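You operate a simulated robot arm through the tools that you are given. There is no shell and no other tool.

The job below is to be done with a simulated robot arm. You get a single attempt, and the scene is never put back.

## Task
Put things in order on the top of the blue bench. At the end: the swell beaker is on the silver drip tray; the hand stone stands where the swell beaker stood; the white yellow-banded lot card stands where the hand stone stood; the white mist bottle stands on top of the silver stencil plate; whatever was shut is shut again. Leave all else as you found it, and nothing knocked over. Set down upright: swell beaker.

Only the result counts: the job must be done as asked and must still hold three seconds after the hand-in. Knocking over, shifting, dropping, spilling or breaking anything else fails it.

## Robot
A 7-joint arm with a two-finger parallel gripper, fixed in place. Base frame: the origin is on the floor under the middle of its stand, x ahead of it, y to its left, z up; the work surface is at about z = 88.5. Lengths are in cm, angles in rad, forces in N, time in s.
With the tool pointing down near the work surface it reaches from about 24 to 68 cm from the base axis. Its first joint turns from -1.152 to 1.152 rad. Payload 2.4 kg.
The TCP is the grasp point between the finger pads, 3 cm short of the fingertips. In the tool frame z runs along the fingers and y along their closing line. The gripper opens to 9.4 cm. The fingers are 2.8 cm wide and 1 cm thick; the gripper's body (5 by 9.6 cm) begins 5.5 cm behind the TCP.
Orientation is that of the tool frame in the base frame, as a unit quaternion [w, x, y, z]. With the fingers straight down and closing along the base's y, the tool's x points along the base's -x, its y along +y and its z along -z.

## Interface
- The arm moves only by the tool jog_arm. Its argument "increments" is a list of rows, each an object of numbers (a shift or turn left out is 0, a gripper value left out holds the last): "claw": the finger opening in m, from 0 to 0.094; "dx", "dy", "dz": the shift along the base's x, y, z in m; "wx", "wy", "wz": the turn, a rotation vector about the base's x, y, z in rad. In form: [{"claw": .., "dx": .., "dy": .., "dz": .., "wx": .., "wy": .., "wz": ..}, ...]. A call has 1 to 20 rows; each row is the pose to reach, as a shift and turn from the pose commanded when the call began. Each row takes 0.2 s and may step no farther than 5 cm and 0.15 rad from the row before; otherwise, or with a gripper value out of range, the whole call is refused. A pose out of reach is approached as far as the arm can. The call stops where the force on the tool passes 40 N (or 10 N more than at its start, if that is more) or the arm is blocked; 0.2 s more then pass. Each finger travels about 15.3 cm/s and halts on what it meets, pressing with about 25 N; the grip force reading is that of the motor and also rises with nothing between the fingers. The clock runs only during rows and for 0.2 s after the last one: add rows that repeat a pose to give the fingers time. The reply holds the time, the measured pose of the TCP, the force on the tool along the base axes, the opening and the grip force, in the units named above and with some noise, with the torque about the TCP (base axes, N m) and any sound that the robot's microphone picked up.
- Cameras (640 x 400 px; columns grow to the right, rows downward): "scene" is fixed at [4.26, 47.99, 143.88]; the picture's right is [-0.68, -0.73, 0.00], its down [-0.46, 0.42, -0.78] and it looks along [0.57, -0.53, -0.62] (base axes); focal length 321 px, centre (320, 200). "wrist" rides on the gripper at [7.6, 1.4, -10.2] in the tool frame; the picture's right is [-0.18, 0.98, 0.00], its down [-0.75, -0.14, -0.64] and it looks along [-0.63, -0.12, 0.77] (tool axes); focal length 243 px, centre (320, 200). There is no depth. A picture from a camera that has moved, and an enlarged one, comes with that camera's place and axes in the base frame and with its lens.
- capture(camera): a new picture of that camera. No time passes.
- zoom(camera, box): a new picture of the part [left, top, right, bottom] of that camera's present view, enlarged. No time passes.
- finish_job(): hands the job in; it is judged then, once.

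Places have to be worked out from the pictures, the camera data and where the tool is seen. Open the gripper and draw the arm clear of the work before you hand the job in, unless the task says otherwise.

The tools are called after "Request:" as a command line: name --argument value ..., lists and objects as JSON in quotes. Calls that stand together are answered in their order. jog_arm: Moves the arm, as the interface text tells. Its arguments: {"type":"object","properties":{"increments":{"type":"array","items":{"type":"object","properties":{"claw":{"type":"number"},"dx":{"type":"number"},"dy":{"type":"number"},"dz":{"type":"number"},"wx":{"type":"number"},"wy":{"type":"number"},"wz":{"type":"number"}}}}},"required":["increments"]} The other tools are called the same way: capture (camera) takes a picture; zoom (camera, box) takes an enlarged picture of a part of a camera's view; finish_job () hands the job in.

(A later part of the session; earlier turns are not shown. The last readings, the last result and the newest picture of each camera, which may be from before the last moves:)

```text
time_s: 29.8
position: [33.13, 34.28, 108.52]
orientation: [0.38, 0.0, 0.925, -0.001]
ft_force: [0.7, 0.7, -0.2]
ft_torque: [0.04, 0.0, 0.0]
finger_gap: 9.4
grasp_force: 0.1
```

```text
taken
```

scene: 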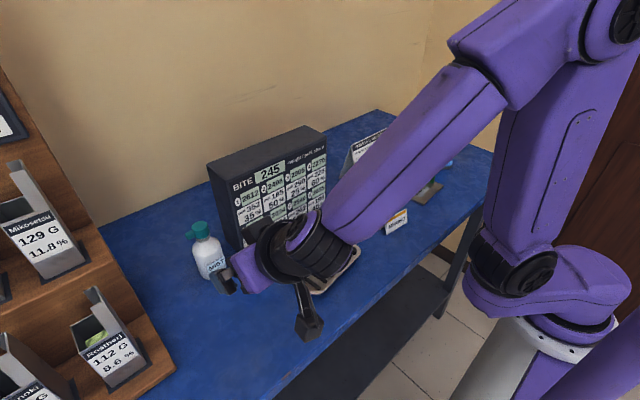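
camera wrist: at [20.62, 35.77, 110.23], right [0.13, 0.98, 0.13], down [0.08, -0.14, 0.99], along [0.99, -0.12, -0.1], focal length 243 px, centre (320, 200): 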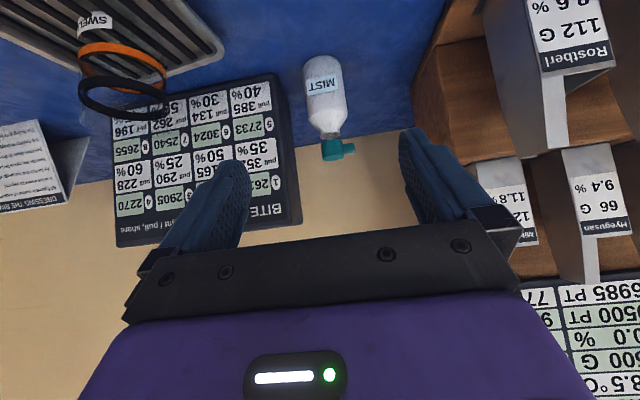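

The tilt works and the whole bottle is now visible. I'll zoom in to measure its profile.

Request:
zoom --camera "wrist" --box '[260, 40, 400, 170]'

```text
3.08 times, centred on (330, 105) of wrist
camera zoom: at [20.62, 35.77, 110.23], right [0.13, 0.98, 0.13], down [0.08, -0.14, 0.99], along [0.99, -0.12, -0.1], focal length 746 px, centre (289, 492)
```

zoom: 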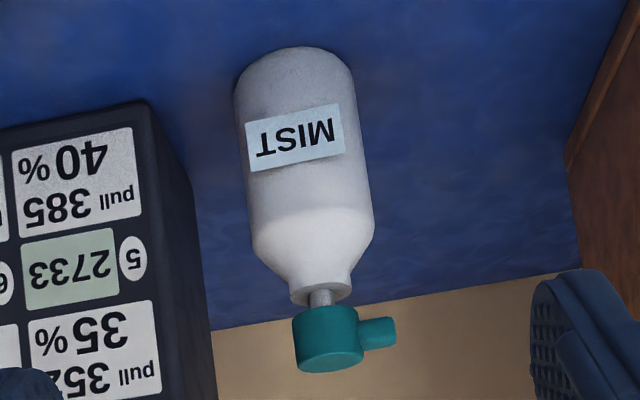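

The bottle axis is about (52.85,34.7), straight-sided up to z≈96.5, 5.7 cm in diameter, cap 99.6–102.2. I'll descend to z≈94 at the empty beaker spot and then look before sliding forward.

Request:
jog_arm --increments '[{"dz": -0.02}, {"dz": -0.05}, {"dz": -0.08}, {"dz": -0.11}, {"dz": -0.135, "dy": 0.003}, {"dz": -0.144, "dy": 0.003}, {"dz": -0.144, "dy": 0.003}]'

Request:
capture --camera "wrist"

Request:
capture --camera "scene"

```text
time_s: 31.4
position: [33.22, 34.7, 94.06]
orientation: [0.38, 0.0, 0.925, 0.001]
ft_force: [0.1, -0.3, -0.1]
ft_torque: [0.01, 0.0, -0.02]
finger_gap: 9.38
grasp_force: 0.0
```

```text
taken
camera wrist: at [20.58, 36.0, 95.89], right [0.13, 0.98, 0.13], down [0.08, -0.14, 0.99], along [0.99, -0.12, -0.1], focal length 243 px, centre (320, 200)
```

wrist: 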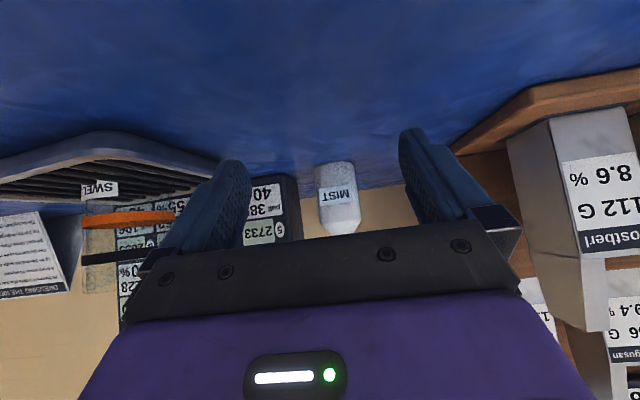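

```text
taken
```

scene: 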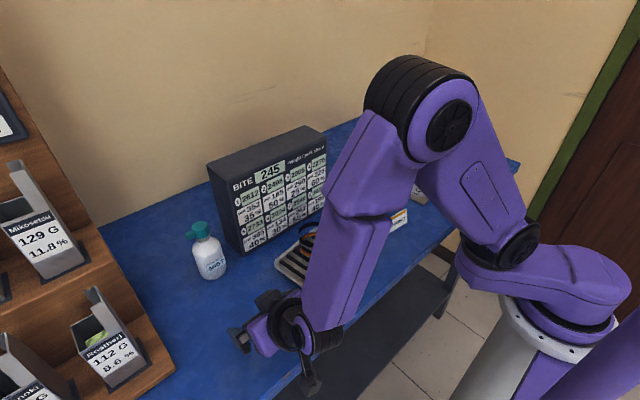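

The bottle is directly ahead, at about y=34.8. I'll slide forward part way and re-check the straddle.

Request:
jog_arm --increments '[{"dx": 0.02, "dy": 0.001}, {"dx": 0.05, "dy": 0.001}, {"dx": 0.08, "dy": 0.001}, {"dx": 0.105, "dy": 0.001}, {"dx": 0.125, "dy": 0.001}, {"dx": 0.13, "dy": 0.001}, {"dx": 0.13, "dy": 0.001}]'

Request:
capture --camera "wrist"

Request:
capture --camera "scene"

```text
time_s: 33.0
position: [46.2, 34.66, 94.01]
orientation: [0.38, 0.0, 0.925, 0.0]
ft_force: [1.3, 0.0, 0.3]
ft_torque: [0.01, -0.04, -0.04]
finger_gap: 9.42
grasp_force: 0.1
```

```text
taken
camera wrist: at [33.66, 36.13, 95.77], right [0.13, 0.98, 0.13], down [0.08, -0.14, 0.99], along [0.99, -0.12, -0.1], focal length 243 px, centre (320, 200)
```

wrist: 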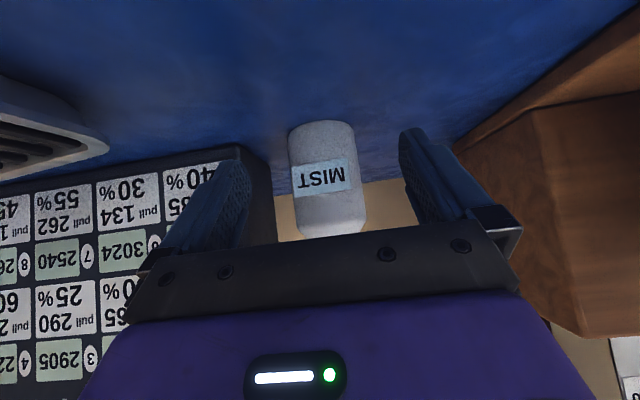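

```text
taken
```

scene: 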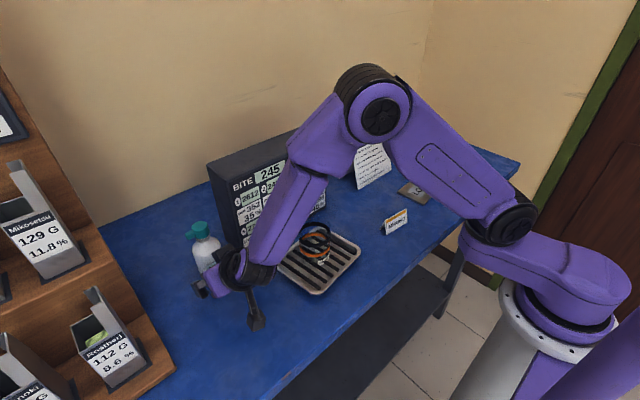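

The bottle is centred in y relative to the fingers. I'll narrow the opening to 8 cm for more clearance from the board, then slide forward until the pads straddle the body.

Request:
jog_arm --increments '[{"claw": 0.08}, {"dx": 0.015, "claw": 0.08}, {"dx": 0.03, "claw": 0.08}, {"dx": 0.045, "claw": 0.08}, {"dx": 0.056, "claw": 0.08}, {"dx": 0.063, "claw": 0.08}, {"dx": 0.063, "claw": 0.08}]'

Request:
capture --camera "wrist"

Request:
zoom --camera "scene" --box '[150, 190, 310, 330]'

```text
time_s: 34.6
position: [52.58, 34.82, 94.02]
orientation: [0.381, 0.001, 0.925, 0.0]
ft_force: [-0.7, -0.3, -0.4]
ft_torque: [-0.02, -0.02, -0.02]
finger_gap: 8.0
grasp_force: 0.1
```

```text
taken
camera wrist: at [40.08, 36.17, 95.85], right [0.13, 0.98, 0.13], down [0.08, -0.14, 0.99], along [0.99, -0.12, -0.1], focal length 243 px, centre (320, 200)
```

wrist: 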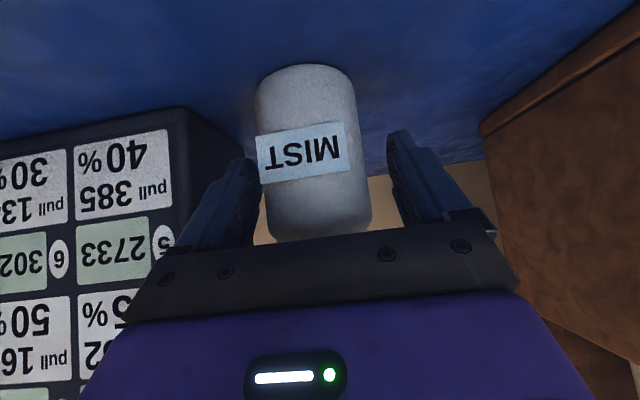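

```text
2.86 times, centred on (230, 260) of scene
camera zoom: at [4.26, 47.99, 143.88], right [-0.68, -0.73, 0.0], down [-0.46, 0.42, -0.78], along [0.57, -0.53, -0.62], focal length 917 px, centre (577, 29)
```

zoom: 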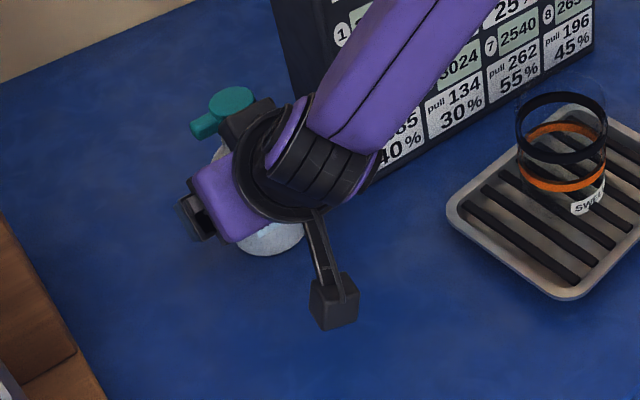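

The bottle is slightly off centre (about 0.2 cm towards -y) and about 0.5 cm farther than the TCP. I'll nudge to match and close gently.

Request:
jog_arm --increments '[{"dx": 0.004, "dy": -0.002, "claw": 0.08}, {"dx": 0.004, "dy": -0.002, "claw": 0.072}, {"dx": 0.004, "dy": -0.002, "claw": 0.066}, {"dx": 0.004, "dy": -0.002, "claw": 0.062}, {"dx": 0.004, "dy": -0.002, "claw": 0.059}, {"dx": 0.004, "dy": -0.002, "claw": 0.056}, {"dx": 0.004, "dy": -0.002, "claw": 0.05}, {"dx": 0.004, "dy": -0.002, "claw": 0.045}, {"dx": 0.004, "dy": -0.002, "claw": 0.045}]'

Request:
capture --camera "wrist"

Request:
zoom --camera "scene" --box '[150, 190, 310, 330]'

```text
time_s: 36.6
position: [53.11, 34.5, 94.01]
orientation: [0.38, 0.0, 0.925, 0.0]
ft_force: [1.0, 0.5, -0.4]
ft_torque: [0.04, -0.09, -0.02]
finger_gap: 5.96
grasp_force: 25.2
```

```text
taken
camera wrist: at [40.37, 36.01, 95.84], right [0.13, 0.98, 0.13], down [0.08, -0.14, 0.99], along [0.99, -0.12, -0.1], focal length 243 px, centre (320, 200)
```

wrist: 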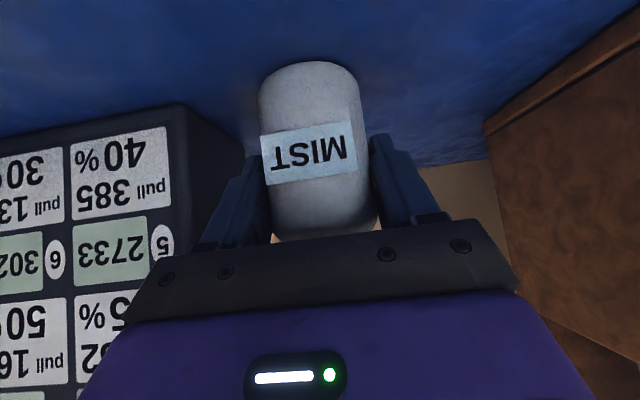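

```text
2.86 times, centred on (230, 260) of scene
camera zoom: at [4.26, 47.98, 143.88], right [-0.68, -0.73, 0.0], down [-0.46, 0.42, -0.78], along [0.57, -0.53, -0.62], focal length 917 px, centre (577, 29)
```

zoom: 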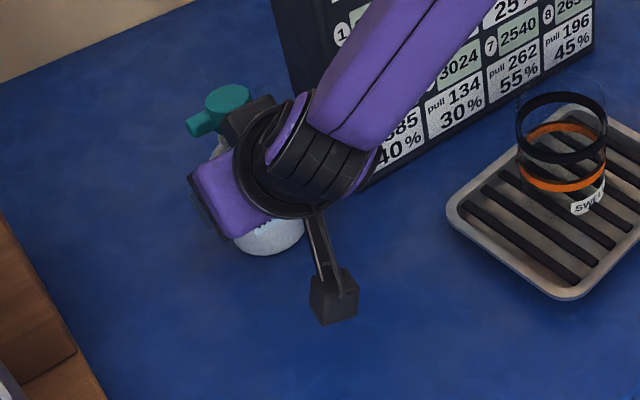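

The bottle is gripped with a gap of 5.96 cm. I'll lift slowly and check that it holds.

Request:
jog_arm --increments '[{"dz": 0.002}, {"dz": 0.006}, {"dz": 0.012}, {"dz": 0.02}, {"dz": 0.03}, {"dz": 0.04}, {"dz": 0.04}]'

Request:
capture --camera "wrist"

Request:
capture --camera "scene"

```text
time_s: 38.2
position: [52.93, 34.64, 98.09]
orientation: [0.381, 0.0, 0.925, 0.0]
ft_force: [0.0, 0.5, -0.6]
ft_torque: [0.01, -0.02, -0.03]
finger_gap: 5.94
grasp_force: 25.5
```

```text
taken
camera wrist: at [40.31, 36.08, 99.8], right [0.13, 0.98, 0.13], down [0.08, -0.14, 0.99], along [0.99, -0.12, -0.1], focal length 243 px, centre (320, 200)
```

wrist: 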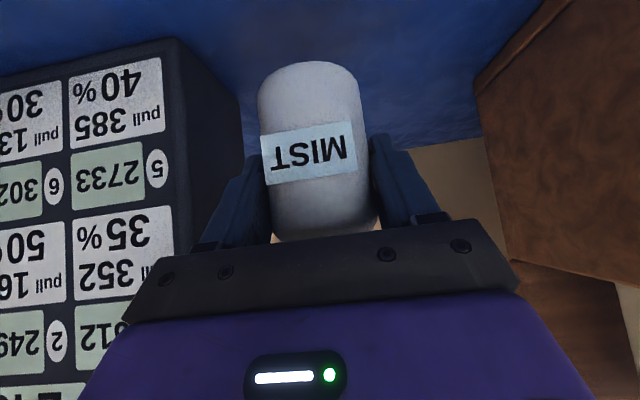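

```text
taken
```

scene: 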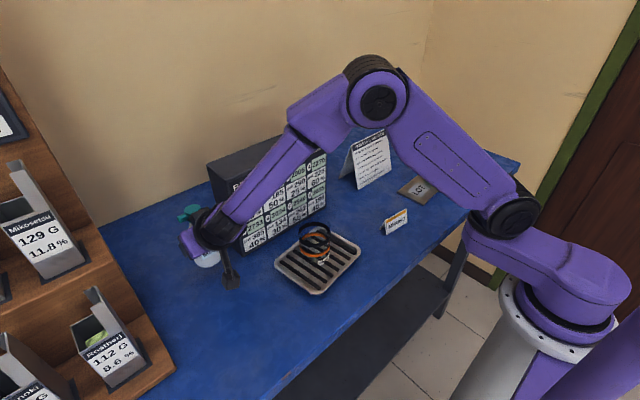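

The bottle is lifted cleanly. I'll raise it to about z=111 and pull back to x≈43 before traversing.

Request:
jog_arm --increments '[{"dz": 0.015}, {"dz": 0.04}, {"dz": 0.07, "dx": -0.01}, {"dz": 0.1, "dx": -0.03}, {"dz": 0.125, "dx": -0.055}, {"dz": 0.13, "dx": -0.08}, {"dz": 0.13, "dx": -0.095}, {"dz": 0.13, "dx": -0.1}, {"dz": 0.13, "dx": -0.1}]'

Request:
jog_arm --increments '[{"dy": -0.01}, {"dy": -0.03}, {"dy": -0.06}, {"dy": -0.09}, {"dy": -0.12}, {"dy": -0.15}, {"dy": -0.18}, {"dy": -0.21}, {"dy": -0.24}, {"dy": -0.27}, {"dy": -0.29}, {"dy": -0.3}, {"dy": -0.3}]'

Request:
capture --camera "wrist"

Request:
capture --camera "scene"

```text
time_s: 40.2
position: [42.8, 34.69, 110.92]
orientation: [0.38, 0.0, 0.925, 0.0]
ft_force: [-0.5, 0.3, -0.4]
ft_torque: [0.02, -0.02, -0.01]
finger_gap: 5.97
grasp_force: 24.9
```

```text
time_s: 43.0
position: [42.94, 4.65, 111.11]
orientation: [0.38, 0.0, 0.925, 0.0]
ft_force: [0.5, -0.4, -1.2]
ft_torque: [-0.01, 0.0, 0.02]
finger_gap: 5.94
grasp_force: 25.0
```

```text
taken
camera wrist: at [30.34, 6.03, 112.89], right [0.13, 0.98, 0.13], down [0.08, -0.14, 0.99], along [0.99, -0.12, -0.1], focal length 243 px, centre (320, 200)
```

wrist: 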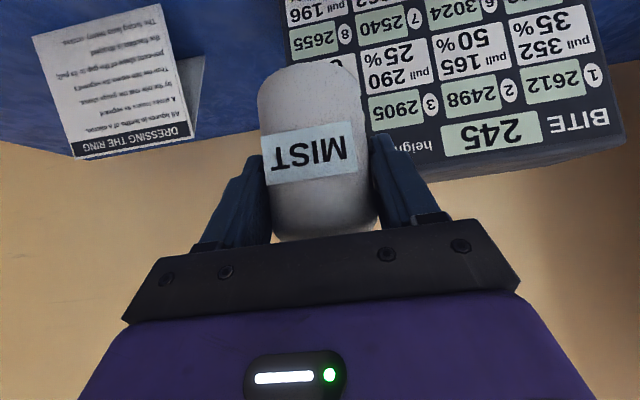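

```text
taken
```

scene: 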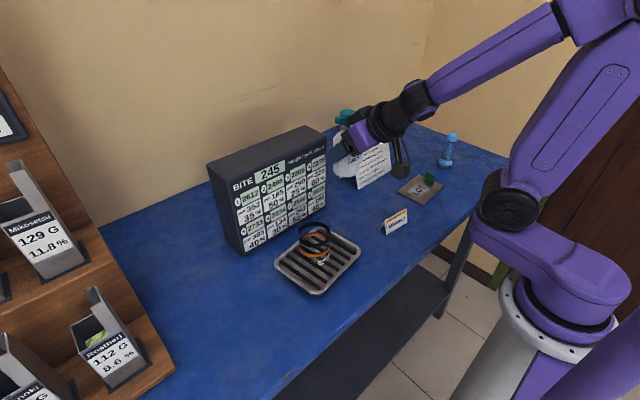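

I'll continue the traverse to above the stencil plate, aiming for the LOT area at about (38.7,-21.7).

Request:
jog_arm --increments '[{"dy": -0.01}, {"dy": -0.03}, {"dy": -0.06}, {"dy": -0.09}, {"dy": -0.12}, {"dy": -0.15, "dx": -0.005}, {"dy": -0.18, "dx": -0.012}, {"dy": -0.21, "dx": -0.022}, {"dy": -0.24, "dx": -0.032}, {"dy": -0.257, "dx": -0.04}, {"dy": -0.262, "dx": -0.043}, {"dy": -0.262, "dx": -0.043}]'

Request:
capture --camera "wrist"

Request:
capture --camera "scene"

Request:
zoom --camera "scene" --box '[360, 100, 480, 220]'

```text
time_s: 45.6
position: [38.7, -21.48, 111.19]
orientation: [0.381, 0.001, 0.925, -0.001]
ft_force: [-1.3, 0.6, -1.6]
ft_torque: [0.01, 0.0, -0.01]
finger_gap: 5.94
grasp_force: 25.3
out of reach, approached as far as the arm can: row 7
```

```text
taken
camera wrist: at [25.99, -20.03, 112.97], right [0.13, 0.98, 0.13], down [0.08, -0.14, 0.99], along [0.99, -0.12, -0.1], focal length 243 px, centre (320, 200)
```

wrist: 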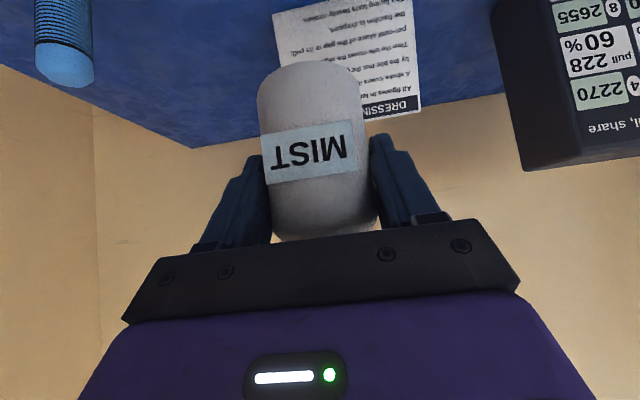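

```text
taken
```

scene: 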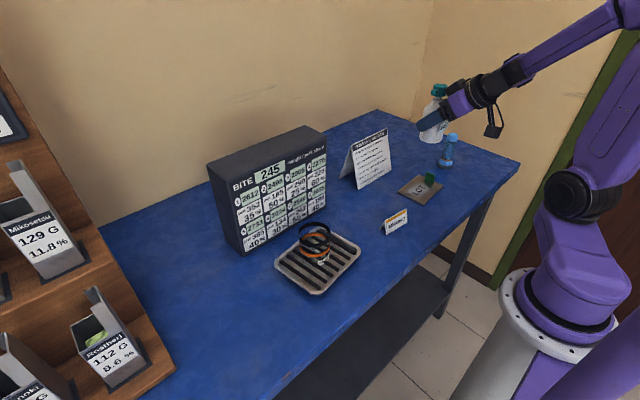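

```text
3.33 times, centred on (420, 160) of scene
camera zoom: at [4.27, 47.98, 143.88], right [-0.68, -0.73, 0.0], down [-0.46, 0.42, -0.78], along [0.57, -0.53, -0.62], focal length 1070 px, centre (-13, 333)
```

zoom: 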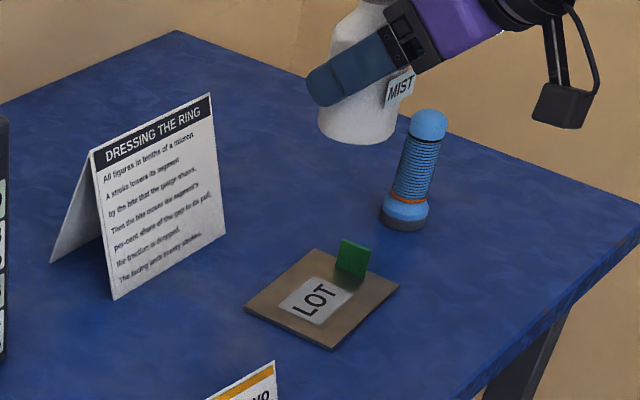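

The bottle is above the plate, and the plate centre re-checks at about (38.9,-23.7). I'll lower in stages, watching reach and clearance.

Request:
jog_arm --increments '[{"dz": -0.015}, {"dz": -0.04}, {"dz": -0.065}, {"dz": -0.09}, {"dz": -0.11}, {"dz": -0.12}, {"dz": -0.12}]'

Request:
capture --camera "wrist"

Request:
zoom --camera "scene" --box '[350, 110, 510, 250]'

Request:
capture --camera "scene"

```text
time_s: 47.2
position: [38.85, -21.56, 99.28]
orientation: [0.379, 0.0, 0.925, 0.0]
ft_force: [-0.5, -0.2, -2.2]
ft_torque: [0.0, 0.02, 0.0]
finger_gap: 5.93
grasp_force: 24.6
```

```text
taken
camera wrist: at [26.18, -20.13, 101.04], right [0.13, 0.98, 0.13], down [0.09, -0.14, 0.99], along [0.99, -0.12, -0.1], focal length 243 px, centre (320, 200)
```

wrist: 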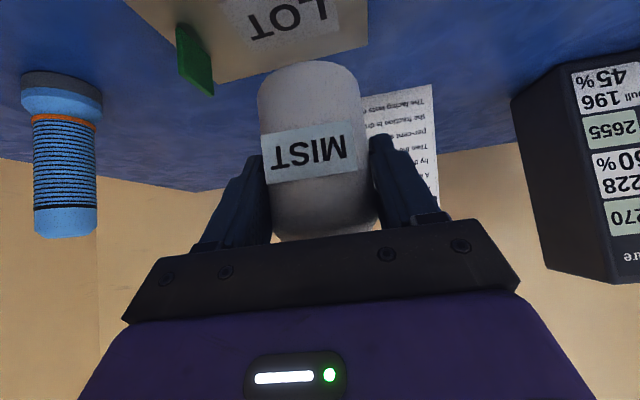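

```text
2.86 times, centred on (430, 180) of scene
camera zoom: at [4.27, 47.98, 143.88], right [-0.68, -0.73, 0.0], down [-0.46, 0.42, -0.78], along [0.57, -0.53, -0.62], focal length 917 px, centre (6, 257)
```

zoom: 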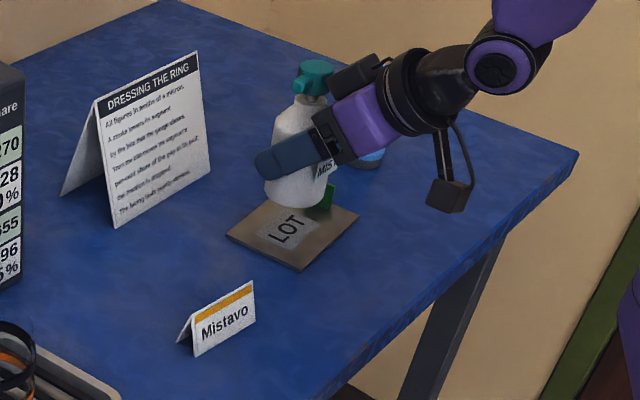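

```text
taken
```

scene: 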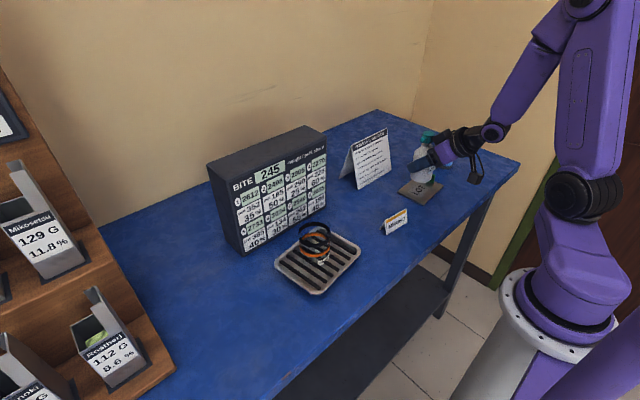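

The path is clear: the tab at y≈-28.2 is well away from the fingers at about -25.5. I'll lower close to the plate, then step for contact.

Request:
jog_arm --increments '[{"dz": -0.01}, {"dz": -0.022}, {"dz": -0.032}, {"dz": -0.038}, {"dz": -0.04}, {"dz": -0.04}]'

Request:
zoom --camera "scene" --box '[385, 110, 485, 220]'

Request:
capture --camera "wrist"

```text
time_s: 48.6
position: [38.86, -21.59, 97.37]
orientation: [0.38, 0.0, 0.925, 0.0]
ft_force: [0.3, -0.4, -1.5]
ft_torque: [0.01, 0.01, -0.01]
finger_gap: 5.95
grasp_force: 25.3
out of reach, approached as far as the arm can: row 3, 4, 5, 6
```

```text
3.64 times, centred on (435, 165) of scene
camera zoom: at [4.27, 47.98, 143.88], right [-0.68, -0.73, 0.0], down [-0.46, 0.42, -0.78], along [0.57, -0.53, -0.62], focal length 1167 px, centre (-98, 327)
```

zoom: 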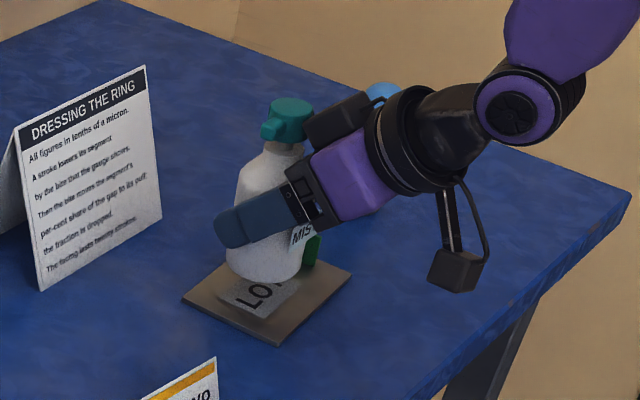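

```text
taken
camera wrist: at [26.31, -20.2, 99.27], right [0.13, 0.98, 0.13], down [0.08, -0.14, 0.99], along [0.99, -0.12, -0.1], focal length 243 px, centre (320, 200)
```

wrist: 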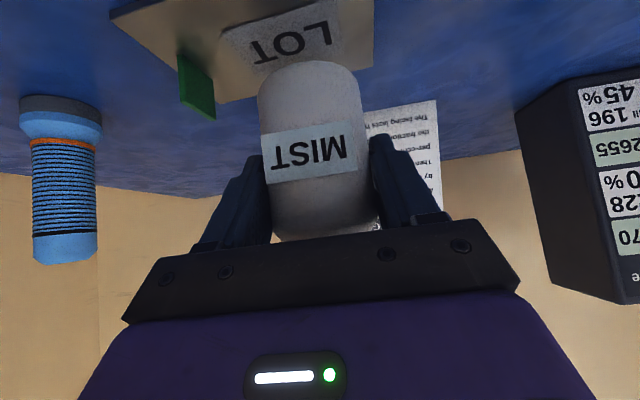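

The arm can't fold any further in this direction (it stopped at z≈97.4). I'll raise the bottle and yaw the tool about the bottle's own vertical axis, so the wrist comes from the +y side, farther out from the base.

Request:
jog_arm --increments '[{"dz": 0.03}, {"dz": 0.06}, {"dz": 0.09}, {"dz": 0.1}, {"dz": 0.1}]'

```text
time_s: 49.8
position: [38.94, -21.66, 107.95]
orientation: [0.38, 0.0, 0.925, -0.001]
ft_force: [-0.3, 0.0, -1.9]
ft_torque: [0.02, -0.02, 0.02]
finger_gap: 5.94
grasp_force: 25.2
```

Now I'll yaw by about -1.5 rad about the vertical, keeping the bottle upright.

Request:
jog_arm --increments '[{"wz": -0.1}, {"wz": -0.22}, {"wz": -0.35}, {"wz": -0.48}, {"wz": -0.61}, {"wz": -0.74}, {"wz": -0.87}, {"wz": -1.0}, {"wz": -1.13}, {"wz": -1.26}, {"wz": -1.39}, {"wz": -1.5}, {"wz": -1.5}]'

Request:
capture --camera "scene"

Request:
capture --camera "wrist"

```text
time_s: 52.6
position: [38.73, -21.49, 107.27]
orientation: [0.278, 0.63, 0.677, -0.259]
ft_force: [0.2, 0.6, -1.3]
ft_torque: [0.01, -0.03, 0.01]
finger_gap: 5.94
grasp_force: 25.6
out of reach, approached as far as the arm can: row 3, 4, 5, 7, 8, 9
```

```text
taken
```

scene: 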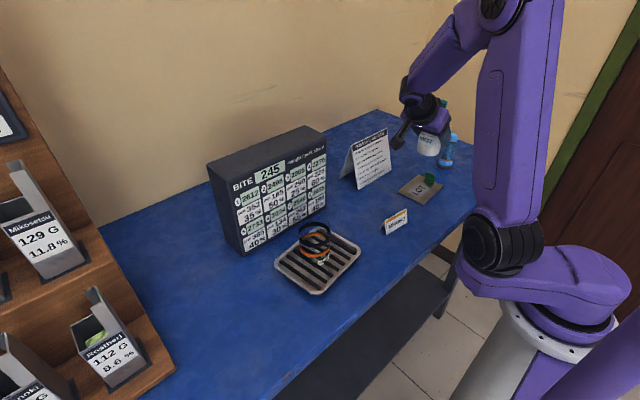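

```text
taken
camera wrist: at [39.32, -8.89, 109.18], right [0.99, -0.06, 0.13], down [-0.14, -0.09, 0.99], along [-0.05, -0.99, -0.1], focal length 243 px, centre (320, 200)
```

wrist: 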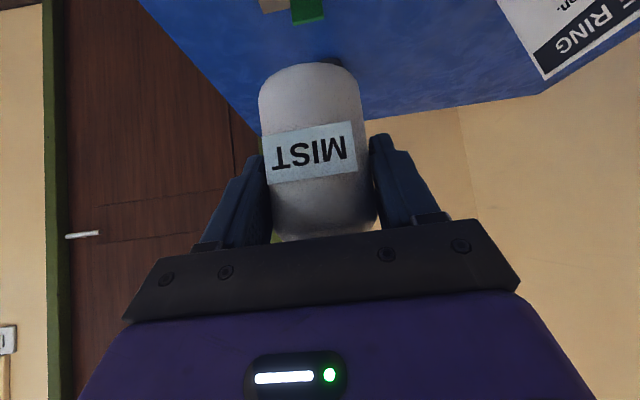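

The yaw is done and the bottle is still upright. I'll lower in stages again and check the reach.

Request:
jog_arm --increments '[{"dz": -0.015}, {"dz": -0.04}, {"dz": -0.065}, {"dz": -0.085}, {"dz": -0.1}, {"dz": -0.105}, {"dz": -0.105}]'

Request:
capture --camera "wrist"

Request:
capture --camera "scene"

Request:
zoom --camera "scene" --box '[370, 110, 480, 240]'

```text
time_s: 54.2
position: [38.94, -21.75, 96.84]
orientation: [0.277, 0.631, 0.677, -0.258]
ft_force: [-0.1, 0.0, -1.9]
ft_torque: [-0.02, 0.0, 0.0]
finger_gap: 5.96
grasp_force: 24.3
```

```text
taken
camera wrist: at [39.45, -8.99, 98.64], right [0.99, -0.06, 0.13], down [-0.13, -0.09, 0.99], along [-0.05, -0.99, -0.1], focal length 243 px, centre (320, 200)
```

wrist: 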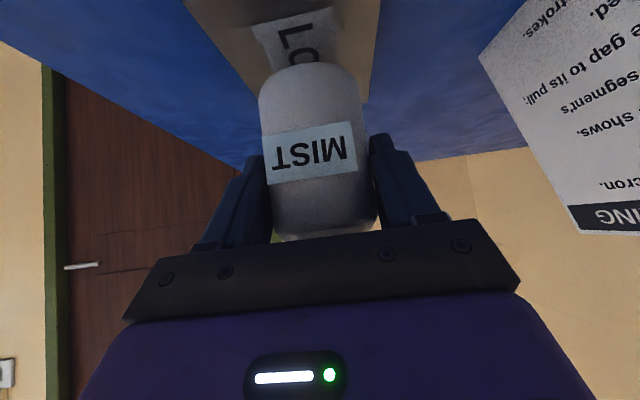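

```text
taken
```

scene: 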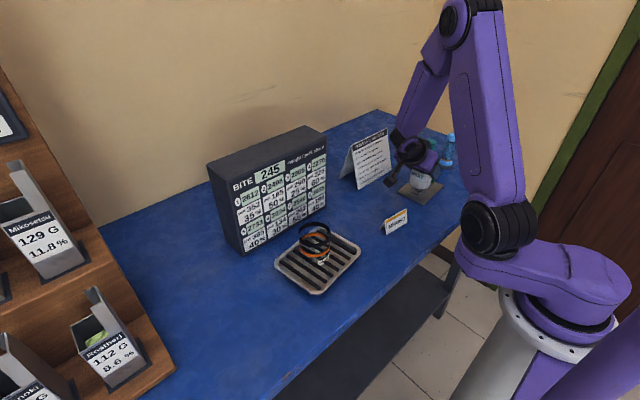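

```text
3.08 times, centred on (425, 175) of scene
camera zoom: at [4.27, 47.98, 143.88], right [-0.68, -0.73, 0.0], down [-0.46, 0.42, -0.78], along [0.57, -0.53, -0.62], focal length 988 px, centre (-3, 277)
```

zoom: 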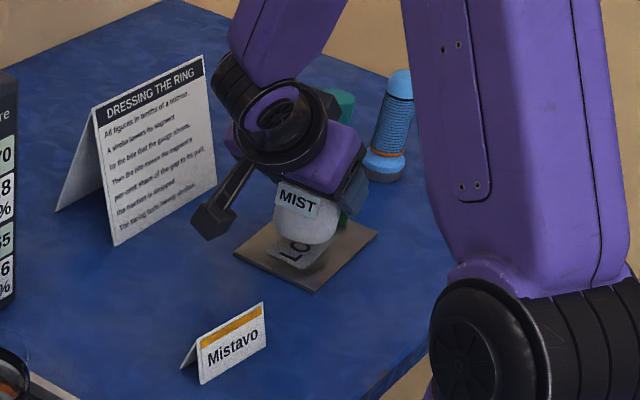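

Reach is fine now, and the bottle base is about 2.4 cm above the plate. I'll lower further, then step for contact.

Request:
jog_arm --increments '[{"dz": -0.006}, {"dz": -0.012}, {"dz": -0.016}, {"dz": -0.018}, {"dz": -0.018}]'

Request:
zoom --camera "scene" --box '[390, 140, 460, 210]'

```text
time_s: 55.4
position: [38.88, -21.59, 95.27]
orientation: [0.278, 0.63, 0.677, -0.259]
ft_force: [0.3, -0.4, -1.9]
ft_torque: [0.0, 0.01, 0.02]
finger_gap: 5.94
grasp_force: 24.7
```

```text
5.71 times, centred on (425, 175) of scene
camera zoom: at [4.27, 47.98, 143.88], right [-0.68, -0.73, 0.0], down [-0.46, 0.42, -0.78], along [0.57, -0.53, -0.62], focal length 1834 px, centre (-280, 343)
```

zoom: 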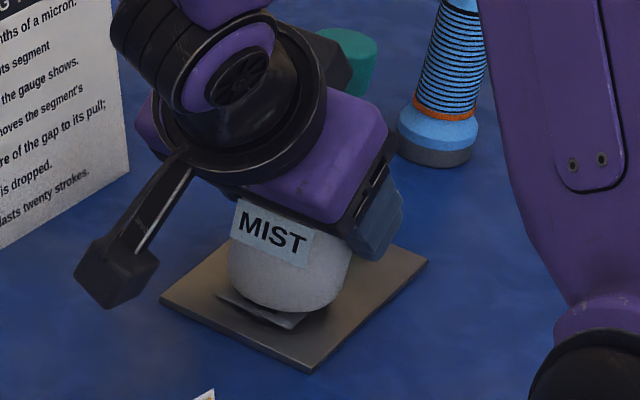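

Close now: the base is about 0.8 cm above the plate. Stepping down by millimetres.

Request:
jog_arm --increments '[{"dz": -0.001}, {"dz": -0.002}, {"dz": -0.003}, {"dz": -0.003}]'

Request:
jog_arm --increments '[{"dz": -0.001}, {"dz": -0.002}, {"dz": -0.002}]'

```text
time_s: 56.4
position: [38.79, -21.54, 95.03]
orientation: [0.278, 0.63, 0.677, -0.26]
ft_force: [-0.1, 0.3, -1.4]
ft_torque: [-0.05, 0.01, -0.01]
finger_gap: 5.94
grasp_force: 25.2
```

```text
time_s: 57.2
position: [38.9, -21.71, 94.73]
orientation: [0.278, 0.63, 0.677, -0.259]
ft_force: [0.9, 0.3, -1.7]
ft_torque: [0.01, 0.03, -0.01]
finger_gap: 5.93
grasp_force: 24.7
```

Request:
jog_arm --increments '[{"dz": -0.001}, {"dz": -0.002}, {"dz": -0.002}]'

Request:
zoom --camera "scene" --box '[390, 140, 460, 210]'

```text
time_s: 58.0
position: [38.81, -21.6, 94.61]
orientation: [0.281, 0.63, 0.676, -0.26]
ft_force: [-1.4, -1.0, 15.8]
ft_torque: [-0.5, 0.01, -0.08]
finger_gap: 5.93
grasp_force: 24.6
```

```text
5.71 times, centred on (425, 175) of scene
camera zoom: at [4.24, 48.0, 143.87], right [-0.68, -0.73, 0.0], down [-0.46, 0.42, -0.78], along [0.57, -0.53, -0.62], focal length 1834 px, centre (-280, 343)
```

zoom: 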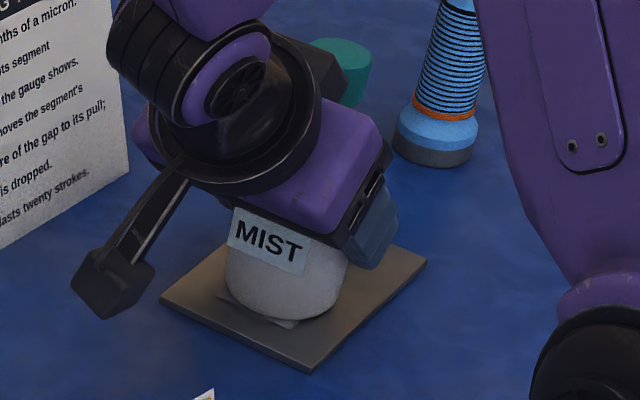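

Contact at about 16 N: the bottle is on the plate. I'll ease up slightly and open the fingers just enough to release it.

Request:
jog_arm --increments '[{"dz": 0.001}, {"dz": 0.0015, "claw": 0.0605}, {"dz": 0.0015, "claw": 0.064}, {"dz": 0.0015, "claw": 0.07}, {"dz": 0.0015, "claw": 0.076}, {"dz": 0.0015, "claw": 0.076}]'

Request:
capture --camera "wrist"

Request:
zoom --camera "scene" --box '[390, 140, 460, 210]'

```text
time_s: 59.4
position: [38.86, -21.61, 94.72]
orientation: [0.278, 0.631, 0.677, -0.258]
ft_force: [0.3, -0.1, -0.1]
ft_torque: [-0.02, 0.0, -0.04]
finger_gap: 7.6
grasp_force: 0.1
```

```text
taken
camera wrist: at [39.4, -8.83, 96.44], right [0.99, -0.06, 0.13], down [-0.14, -0.09, 0.99], along [-0.05, -0.99, -0.1], focal length 243 px, centre (320, 200)
```

wrist: 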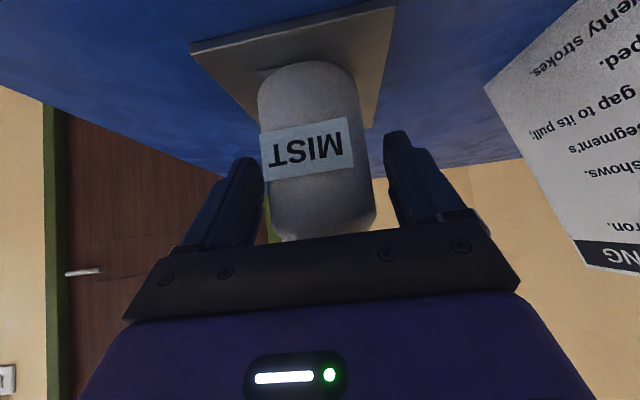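

```text
5.71 times, centred on (425, 175) of scene
camera zoom: at [4.26, 47.99, 143.88], right [-0.68, -0.73, 0.0], down [-0.46, 0.42, -0.78], along [0.57, -0.53, -0.62], focal length 1834 px, centre (-280, 343)
```

zoom: 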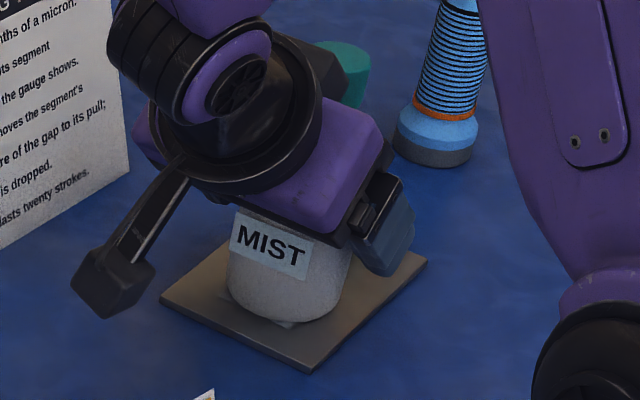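

Released, and the bottle stands on the plate. I'll retreat backwards along the finger axis (up and towards +y).

Request:
jog_arm --increments '[{"dx": -0.0005, "dy": 0.007, "dz": 0.0072}, {"dx": -0.0015, "dy": 0.021, "dz": 0.0215}, {"dx": -0.003, "dy": 0.042, "dz": 0.043}, {"dx": -0.005, "dy": 0.07, "dz": 0.072}, {"dx": -0.007, "dy": 0.1, "dz": 0.103}, {"dx": -0.007, "dy": 0.1, "dz": 0.14}, {"dx": -0.007, "dy": 0.1, "dz": 0.16}, {"dx": -0.007, "dy": 0.1, "dz": 0.16}]'

Request:
capture --camera "wrist"

Request:
capture --camera "scene"

Request:
zoom --camera "scene" --box '[380, 110, 480, 220]'

```text
time_s: 61.2
position: [38.28, -11.53, 110.7]
orientation: [0.278, 0.63, 0.677, -0.259]
ft_force: [0.6, -0.1, 0.2]
ft_torque: [0.02, 0.01, 0.01]
finger_gap: 7.6
grasp_force: 0.0
```

```text
taken
camera wrist: at [38.78, 1.13, 112.53], right [0.99, -0.06, 0.13], down [-0.13, -0.09, 0.99], along [-0.05, -0.99, -0.1], focal length 243 px, centre (320, 200)
```

wrist: 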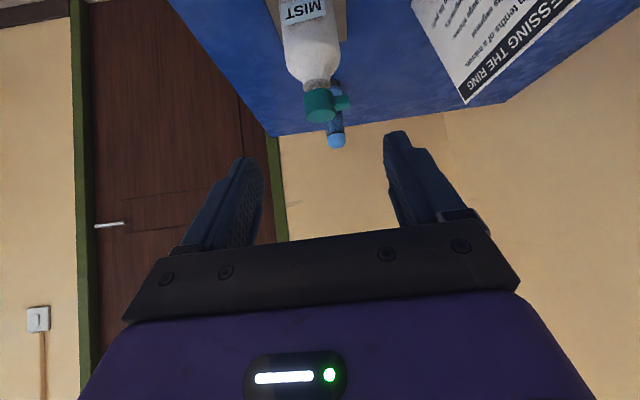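

```text
taken
```

scene: 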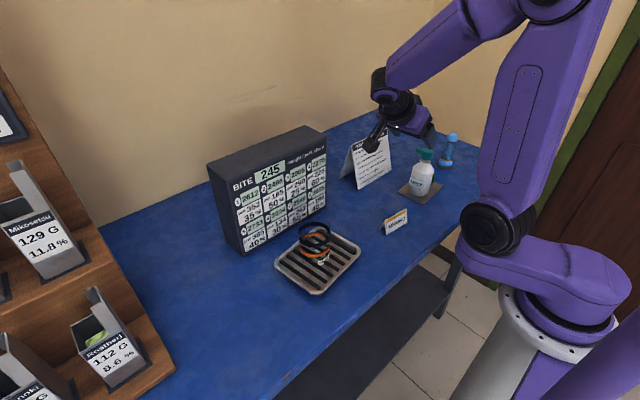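

```text
3.64 times, centred on (430, 165) of scene
camera zoom: at [4.26, 47.99, 143.88], right [-0.68, -0.73, 0.0], down [-0.46, 0.42, -0.78], along [0.57, -0.53, -0.62], focal length 1167 px, centre (-80, 327)
```

zoom: 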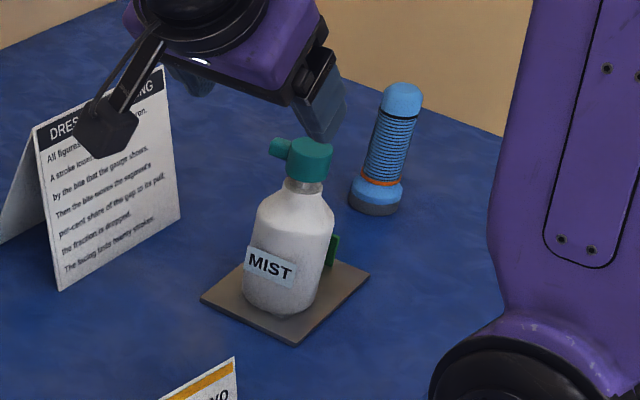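

The bottle stands squarely on the plate, and the plate hasn't moved. I'll un-tilt the tool to straight down here in free space.

Request:
jog_arm --increments '[{"wx": 0.1297, "wy": 0.0092, "dz": 0.005}, {"wx": 0.2593, "wy": 0.0184, "dz": 0.01}, {"wx": 0.389, "wy": 0.0276, "dz": 0.015}, {"wx": 0.5187, "wy": 0.0368, "dz": 0.02}, {"wx": 0.6484, "wy": 0.046, "dz": 0.03}, {"wx": 0.778, "wy": 0.0552, "dz": 0.04}, {"wx": 0.778, "wy": 0.0552, "dz": 0.04}]'

```text
time_s: 62.8
position: [38.27, -11.63, 112.6]
orientation: [0.095, 0.676, 0.726, -0.085]
ft_force: [-0.4, -0.1, 0.0]
ft_torque: [0.02, 0.0, -0.01]
finger_gap: 7.58
grasp_force: 0.1
out of reach, approached as far as the arm can: row 5, 6, 7
```

The last part of the un-tilt hit a joint limit in this yaw. I'll bring the yaw back first.

Request:
jog_arm --increments '[{"wz": 0.1}, {"wz": 0.22}, {"wz": 0.35}, {"wz": 0.48}, {"wz": 0.61}, {"wz": 0.74}, {"wz": 0.87}, {"wz": 1.0}, {"wz": 1.13}, {"wz": 1.26}, {"wz": 1.39}, {"wz": 1.5}, {"wz": 1.5}]'

Request:
capture --camera "scene"

```text
time_s: 65.6
position: [37.34, -7.73, 108.41]
orientation: [0.154, 0.018, 0.987, -0.05]
ft_force: [0.4, 1.0, 0.4]
ft_torque: [-0.01, -0.01, -0.01]
finger_gap: 7.61
grasp_force: 0.1
out of reach, approached as far as the arm can: row 5, 6, 7, 8, 9, 10, 11, 12, 13
```

```text
taken
```

scene: 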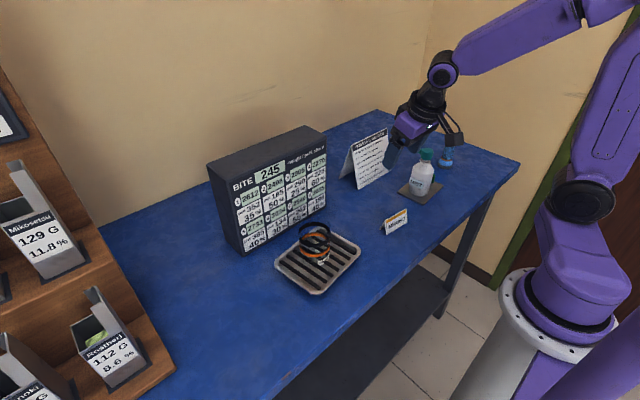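

The arm stalled in an awkward posture, near (37.3,-7.7,108.4) with a slight residual tilt, still clear of everything. I'll un-tilt to straight down while moving up and outward.

Request:
jog_arm --increments '[{"dx": 0.01, "dz": 0.02, "wx": 0.025, "wy": 0.077, "wz": 0.009}, {"dx": 0.02, "dz": 0.04, "wx": 0.05, "wy": 0.154, "wz": 0.018}, {"dx": 0.03, "dz": 0.06, "wx": 0.075, "wy": 0.231, "wz": 0.027}, {"dx": 0.04, "dz": 0.07, "wx": 0.1, "wy": 0.309, "wz": 0.036}, {"dx": 0.04, "dz": 0.07, "wx": 0.1, "wy": 0.309, "wz": 0.036}]'

Request:
capture --camera "scene"

Request:
capture --camera "wrist"

```text
time_s: 66.8
position: [41.99, -8.86, 110.16]
orientation: [0.042, 0.002, 0.993, -0.114]
ft_force: [0.6, -0.2, 0.7]
ft_torque: [0.02, -0.02, 0.0]
finger_gap: 7.6
grasp_force: 0.1
out of reach, approached as far as the arm can: row 1, 2, 3, 4, 5
```

```text
taken
```

scene: 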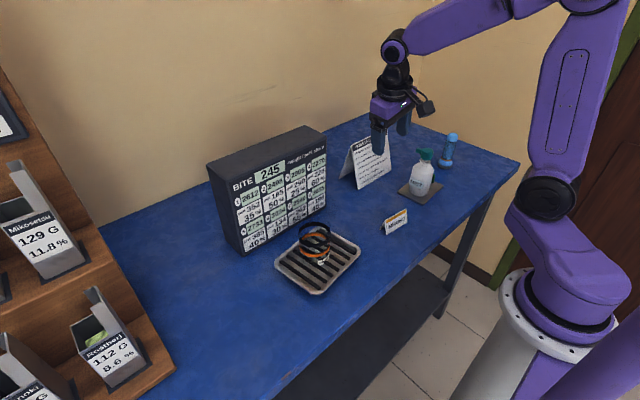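

```text
taken
camera wrist: at [33.62, -5.09, 119.01], right [0.2, 0.96, -0.21], down [0.7, 0.01, 0.72], along [0.69, -0.29, -0.67], focal length 243 px, centre (320, 200)
```

wrist: 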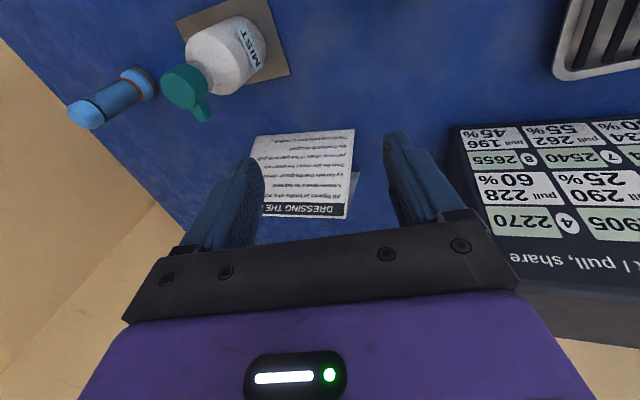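

There is still a small residual tilt (about 0.24 rad). I'll move up and towards the middle of the workspace while correcting it.

Request:
jog_arm --increments '[{"dy": 0.03, "dz": 0.02, "wx": 0.06, "wy": 0.02}, {"dy": 0.06, "dz": 0.04, "wx": 0.12, "wy": 0.042}, {"dy": 0.1, "dz": 0.06, "wx": 0.18, "wy": 0.063}, {"dy": 0.14, "dz": 0.08, "wx": 0.229, "wy": 0.084, "wz": 0.004}, {"dy": 0.18, "dz": 0.08, "wx": 0.229, "wy": 0.084, "wz": 0.004}, {"dy": 0.18, "dz": 0.08, "wx": 0.229, "wy": 0.084, "wz": 0.004}]'

Request:
capture --camera "scene"

```text
time_s: 68.2
position: [41.34, 7.98, 114.54]
orientation: [0.02, -0.006, 0.991, -0.131]
ft_force: [0.3, -0.2, -0.6]
ft_torque: [0.02, 0.01, 0.03]
finger_gap: 7.62
grasp_force: 0.1
out of reach, approached as far as the arm can: row 1, 2, 3, 4, 5, 6
```

```text
taken
```

scene: 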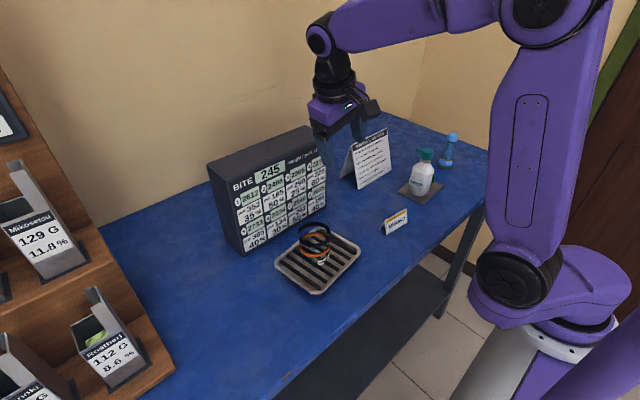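

The tool is still tilted about 0.26 rad, because the elbow posture has swung J1 towards +y. I'll move over to the +y side, where that posture fits, and straighten the tool there.

Request:
jog_arm --increments '[{"dx": -0.01, "dy": 0.04, "dz": 0.01}, {"dx": -0.02, "dy": 0.08, "dz": 0.02}, {"dx": -0.03, "dy": 0.12, "dz": 0.02}, {"dx": -0.04, "dy": 0.16, "dz": 0.02, "wx": 0.06, "wy": 0.01}, {"dx": -0.05, "dy": 0.2, "dz": 0.02, "wx": 0.13, "wy": 0.02}, {"dx": -0.06, "dy": 0.24, "dz": 0.02, "wx": 0.2, "wy": 0.03, "wz": -0.006}, {"dx": -0.06, "dy": 0.26, "dz": 0.02, "wx": 0.263, "wy": 0.04, "wz": -0.012}, {"dx": -0.06, "dy": 0.26, "dz": 0.02, "wx": 0.263, "wy": 0.04, "wz": -0.012}]'

Request:
capture --camera "scene"

```text
time_s: 70.0
position: [39.83, 13.79, 116.17]
orientation: [0.021, -0.006, 0.991, -0.134]
ft_force: [0.2, 0.1, 0.5]
ft_torque: [-0.02, 0.01, -0.03]
finger_gap: 7.59
grasp_force: 0.0
out of reach, approached as far as the arm can: row 2, 3, 4, 5, 6, 7, 8
```

```text
taken
```

scene: 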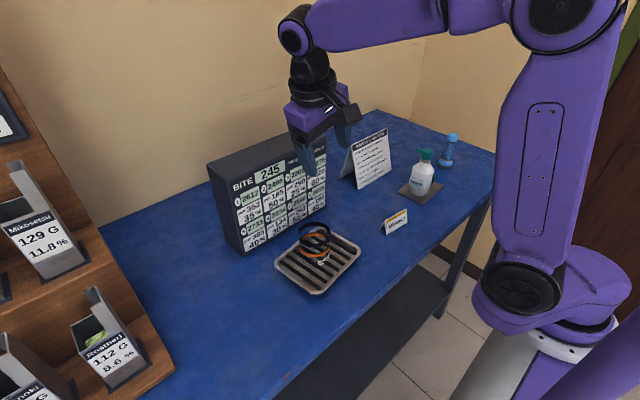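

J1 is at its limit in this posture. I'll travel back towards -y at safe height, well above the bottle, where J1 is free, and correct the orientation there.

Request:
jog_arm --increments '[{"dy": -0.04, "dz": 0.01}, {"dy": -0.08, "dz": 0.02}, {"dy": -0.12, "dz": 0.03}, {"dy": -0.16, "dz": 0.04}, {"dy": -0.2, "dz": 0.04}, {"dy": -0.24, "dz": 0.04}, {"dy": -0.28, "dz": 0.04}, {"dy": -0.32, "dz": 0.04}, {"dy": -0.36, "dz": 0.04}, {"dy": -0.4, "dz": 0.04}, {"dy": -0.44, "dz": 0.04}, {"dy": -0.44, "dz": 0.04}]'

Request:
capture --camera "scene"

```text
time_s: 72.6
position: [39.71, -14.8, 118.47]
orientation: [0.022, -0.004, 0.991, -0.135]
ft_force: [-0.1, -0.6, -0.9]
ft_torque: [0.0, 0.03, -0.01]
finger_gap: 7.6
grasp_force: 0.1
out of reach, approached as far as the arm can: row 7, 8, 9, 10, 11, 12
```

```text
taken
```

scene: 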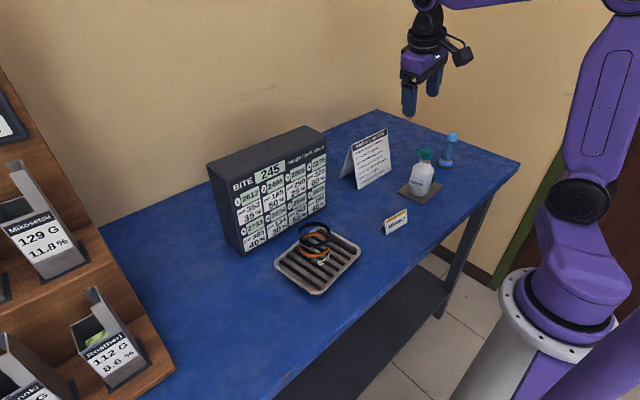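

In this posture J1 sweeps to its opposite limit. I'll return to the middle (y≈0), where J1 is mid-range, and straighten the tool there.

Request:
jog_arm --increments '[{"dy": 0.03}, {"dy": 0.06}, {"dy": 0.09}, {"dy": 0.12}, {"dy": 0.15}, {"dy": 0.15}]'

Request:
jog_arm --increments '[{"wx": 0.04}, {"wx": 0.08, "wy": 0.01}, {"wx": 0.12, "wy": 0.02}, {"wx": 0.16, "wy": 0.03}, {"wx": 0.2, "wy": 0.04}, {"wx": 0.24, "wy": 0.044, "wz": -0.004}, {"wx": 0.27, "wy": 0.044, "wz": -0.008}, {"wx": 0.27, "wy": 0.044, "wz": -0.008}]'

Request:
capture --camera "scene"

```text
time_s: 74.0
position: [39.81, 0.03, 118.45]
orientation: [0.021, -0.006, 0.991, -0.135]
ft_force: [0.6, 0.5, -0.1]
ft_torque: [-0.01, 0.01, 0.02]
finger_gap: 7.6
grasp_force: 0.0
```

```text
time_s: 75.8
position: [39.91, -0.02, 118.31]
orientation: [0.021, -0.007, 0.991, -0.135]
ft_force: [-0.4, -0.2, 0.7]
ft_torque: [-0.01, 0.03, -0.02]
finger_gap: 7.59
grasp_force: 0.1
out of reach, approached as far as the arm can: row 2, 3, 4, 5, 6, 7, 8
```

```text
taken
```

scene: 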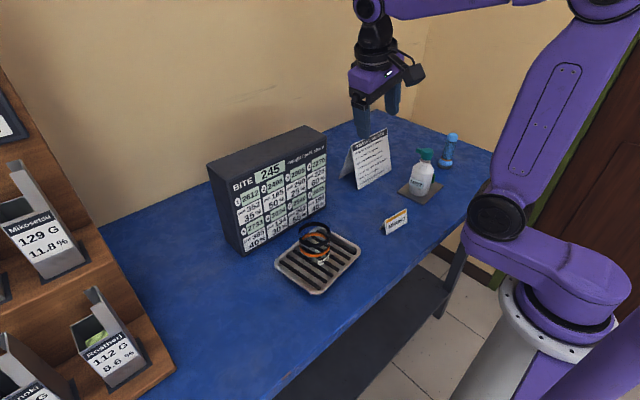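

This looks like a flipped wrist with J5 at its limit: the tool is stuck 0.27 rad off vertical, whatever the position. To un-flip it I'll swing the tool axis through the forearm's line in free space, starting with a forward tilt plus yaw to one side.

Request:
jog_arm --increments '[{"dx": 0.006, "dy": -0.007, "wx": 0.0049, "wy": -0.1121, "wz": -0.0681}, {"dx": 0.012, "dy": -0.014, "wx": 0.0097, "wy": -0.2242, "wz": -0.1362}, {"dx": 0.018, "dy": -0.021, "wx": 0.0146, "wy": -0.3363, "wz": -0.2043}, {"dx": 0.024, "dy": -0.028, "wx": 0.0194, "wy": -0.4483, "wz": -0.2723}, {"dx": 0.03, "dy": -0.035, "wx": 0.0243, "wy": -0.5604, "wz": -0.3404}, {"dx": 0.035, "dy": -0.042, "wx": 0.0291, "wy": -0.6725, "wz": -0.4085}, {"dx": 0.04, "dy": -0.05, "wx": 0.034, "wy": -0.7846, "wz": -0.4766}, {"dx": 0.04, "dy": -0.05, "wx": 0.034, "wy": -0.7846, "wz": -0.4766}]'

Request:
capture --camera "scene"

```text
time_s: 77.6
position: [44.07, -4.94, 118.44]
orientation: [0.364, 0.274, 0.883, -0.111]
ft_force: [-0.6, 0.0, 0.0]
ft_torque: [0.02, -0.01, 0.0]
finger_gap: 7.63
grasp_force: 0.1
```

```text
taken
```

scene: 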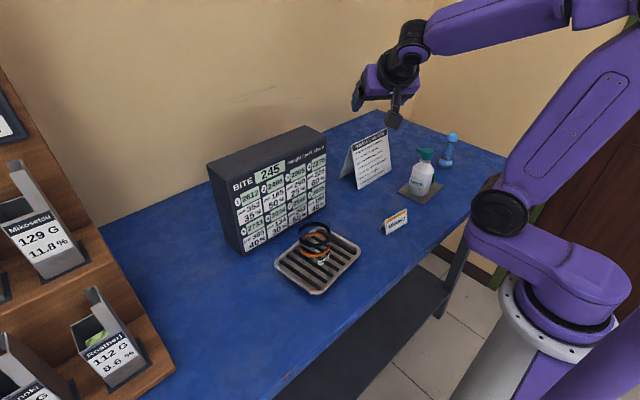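

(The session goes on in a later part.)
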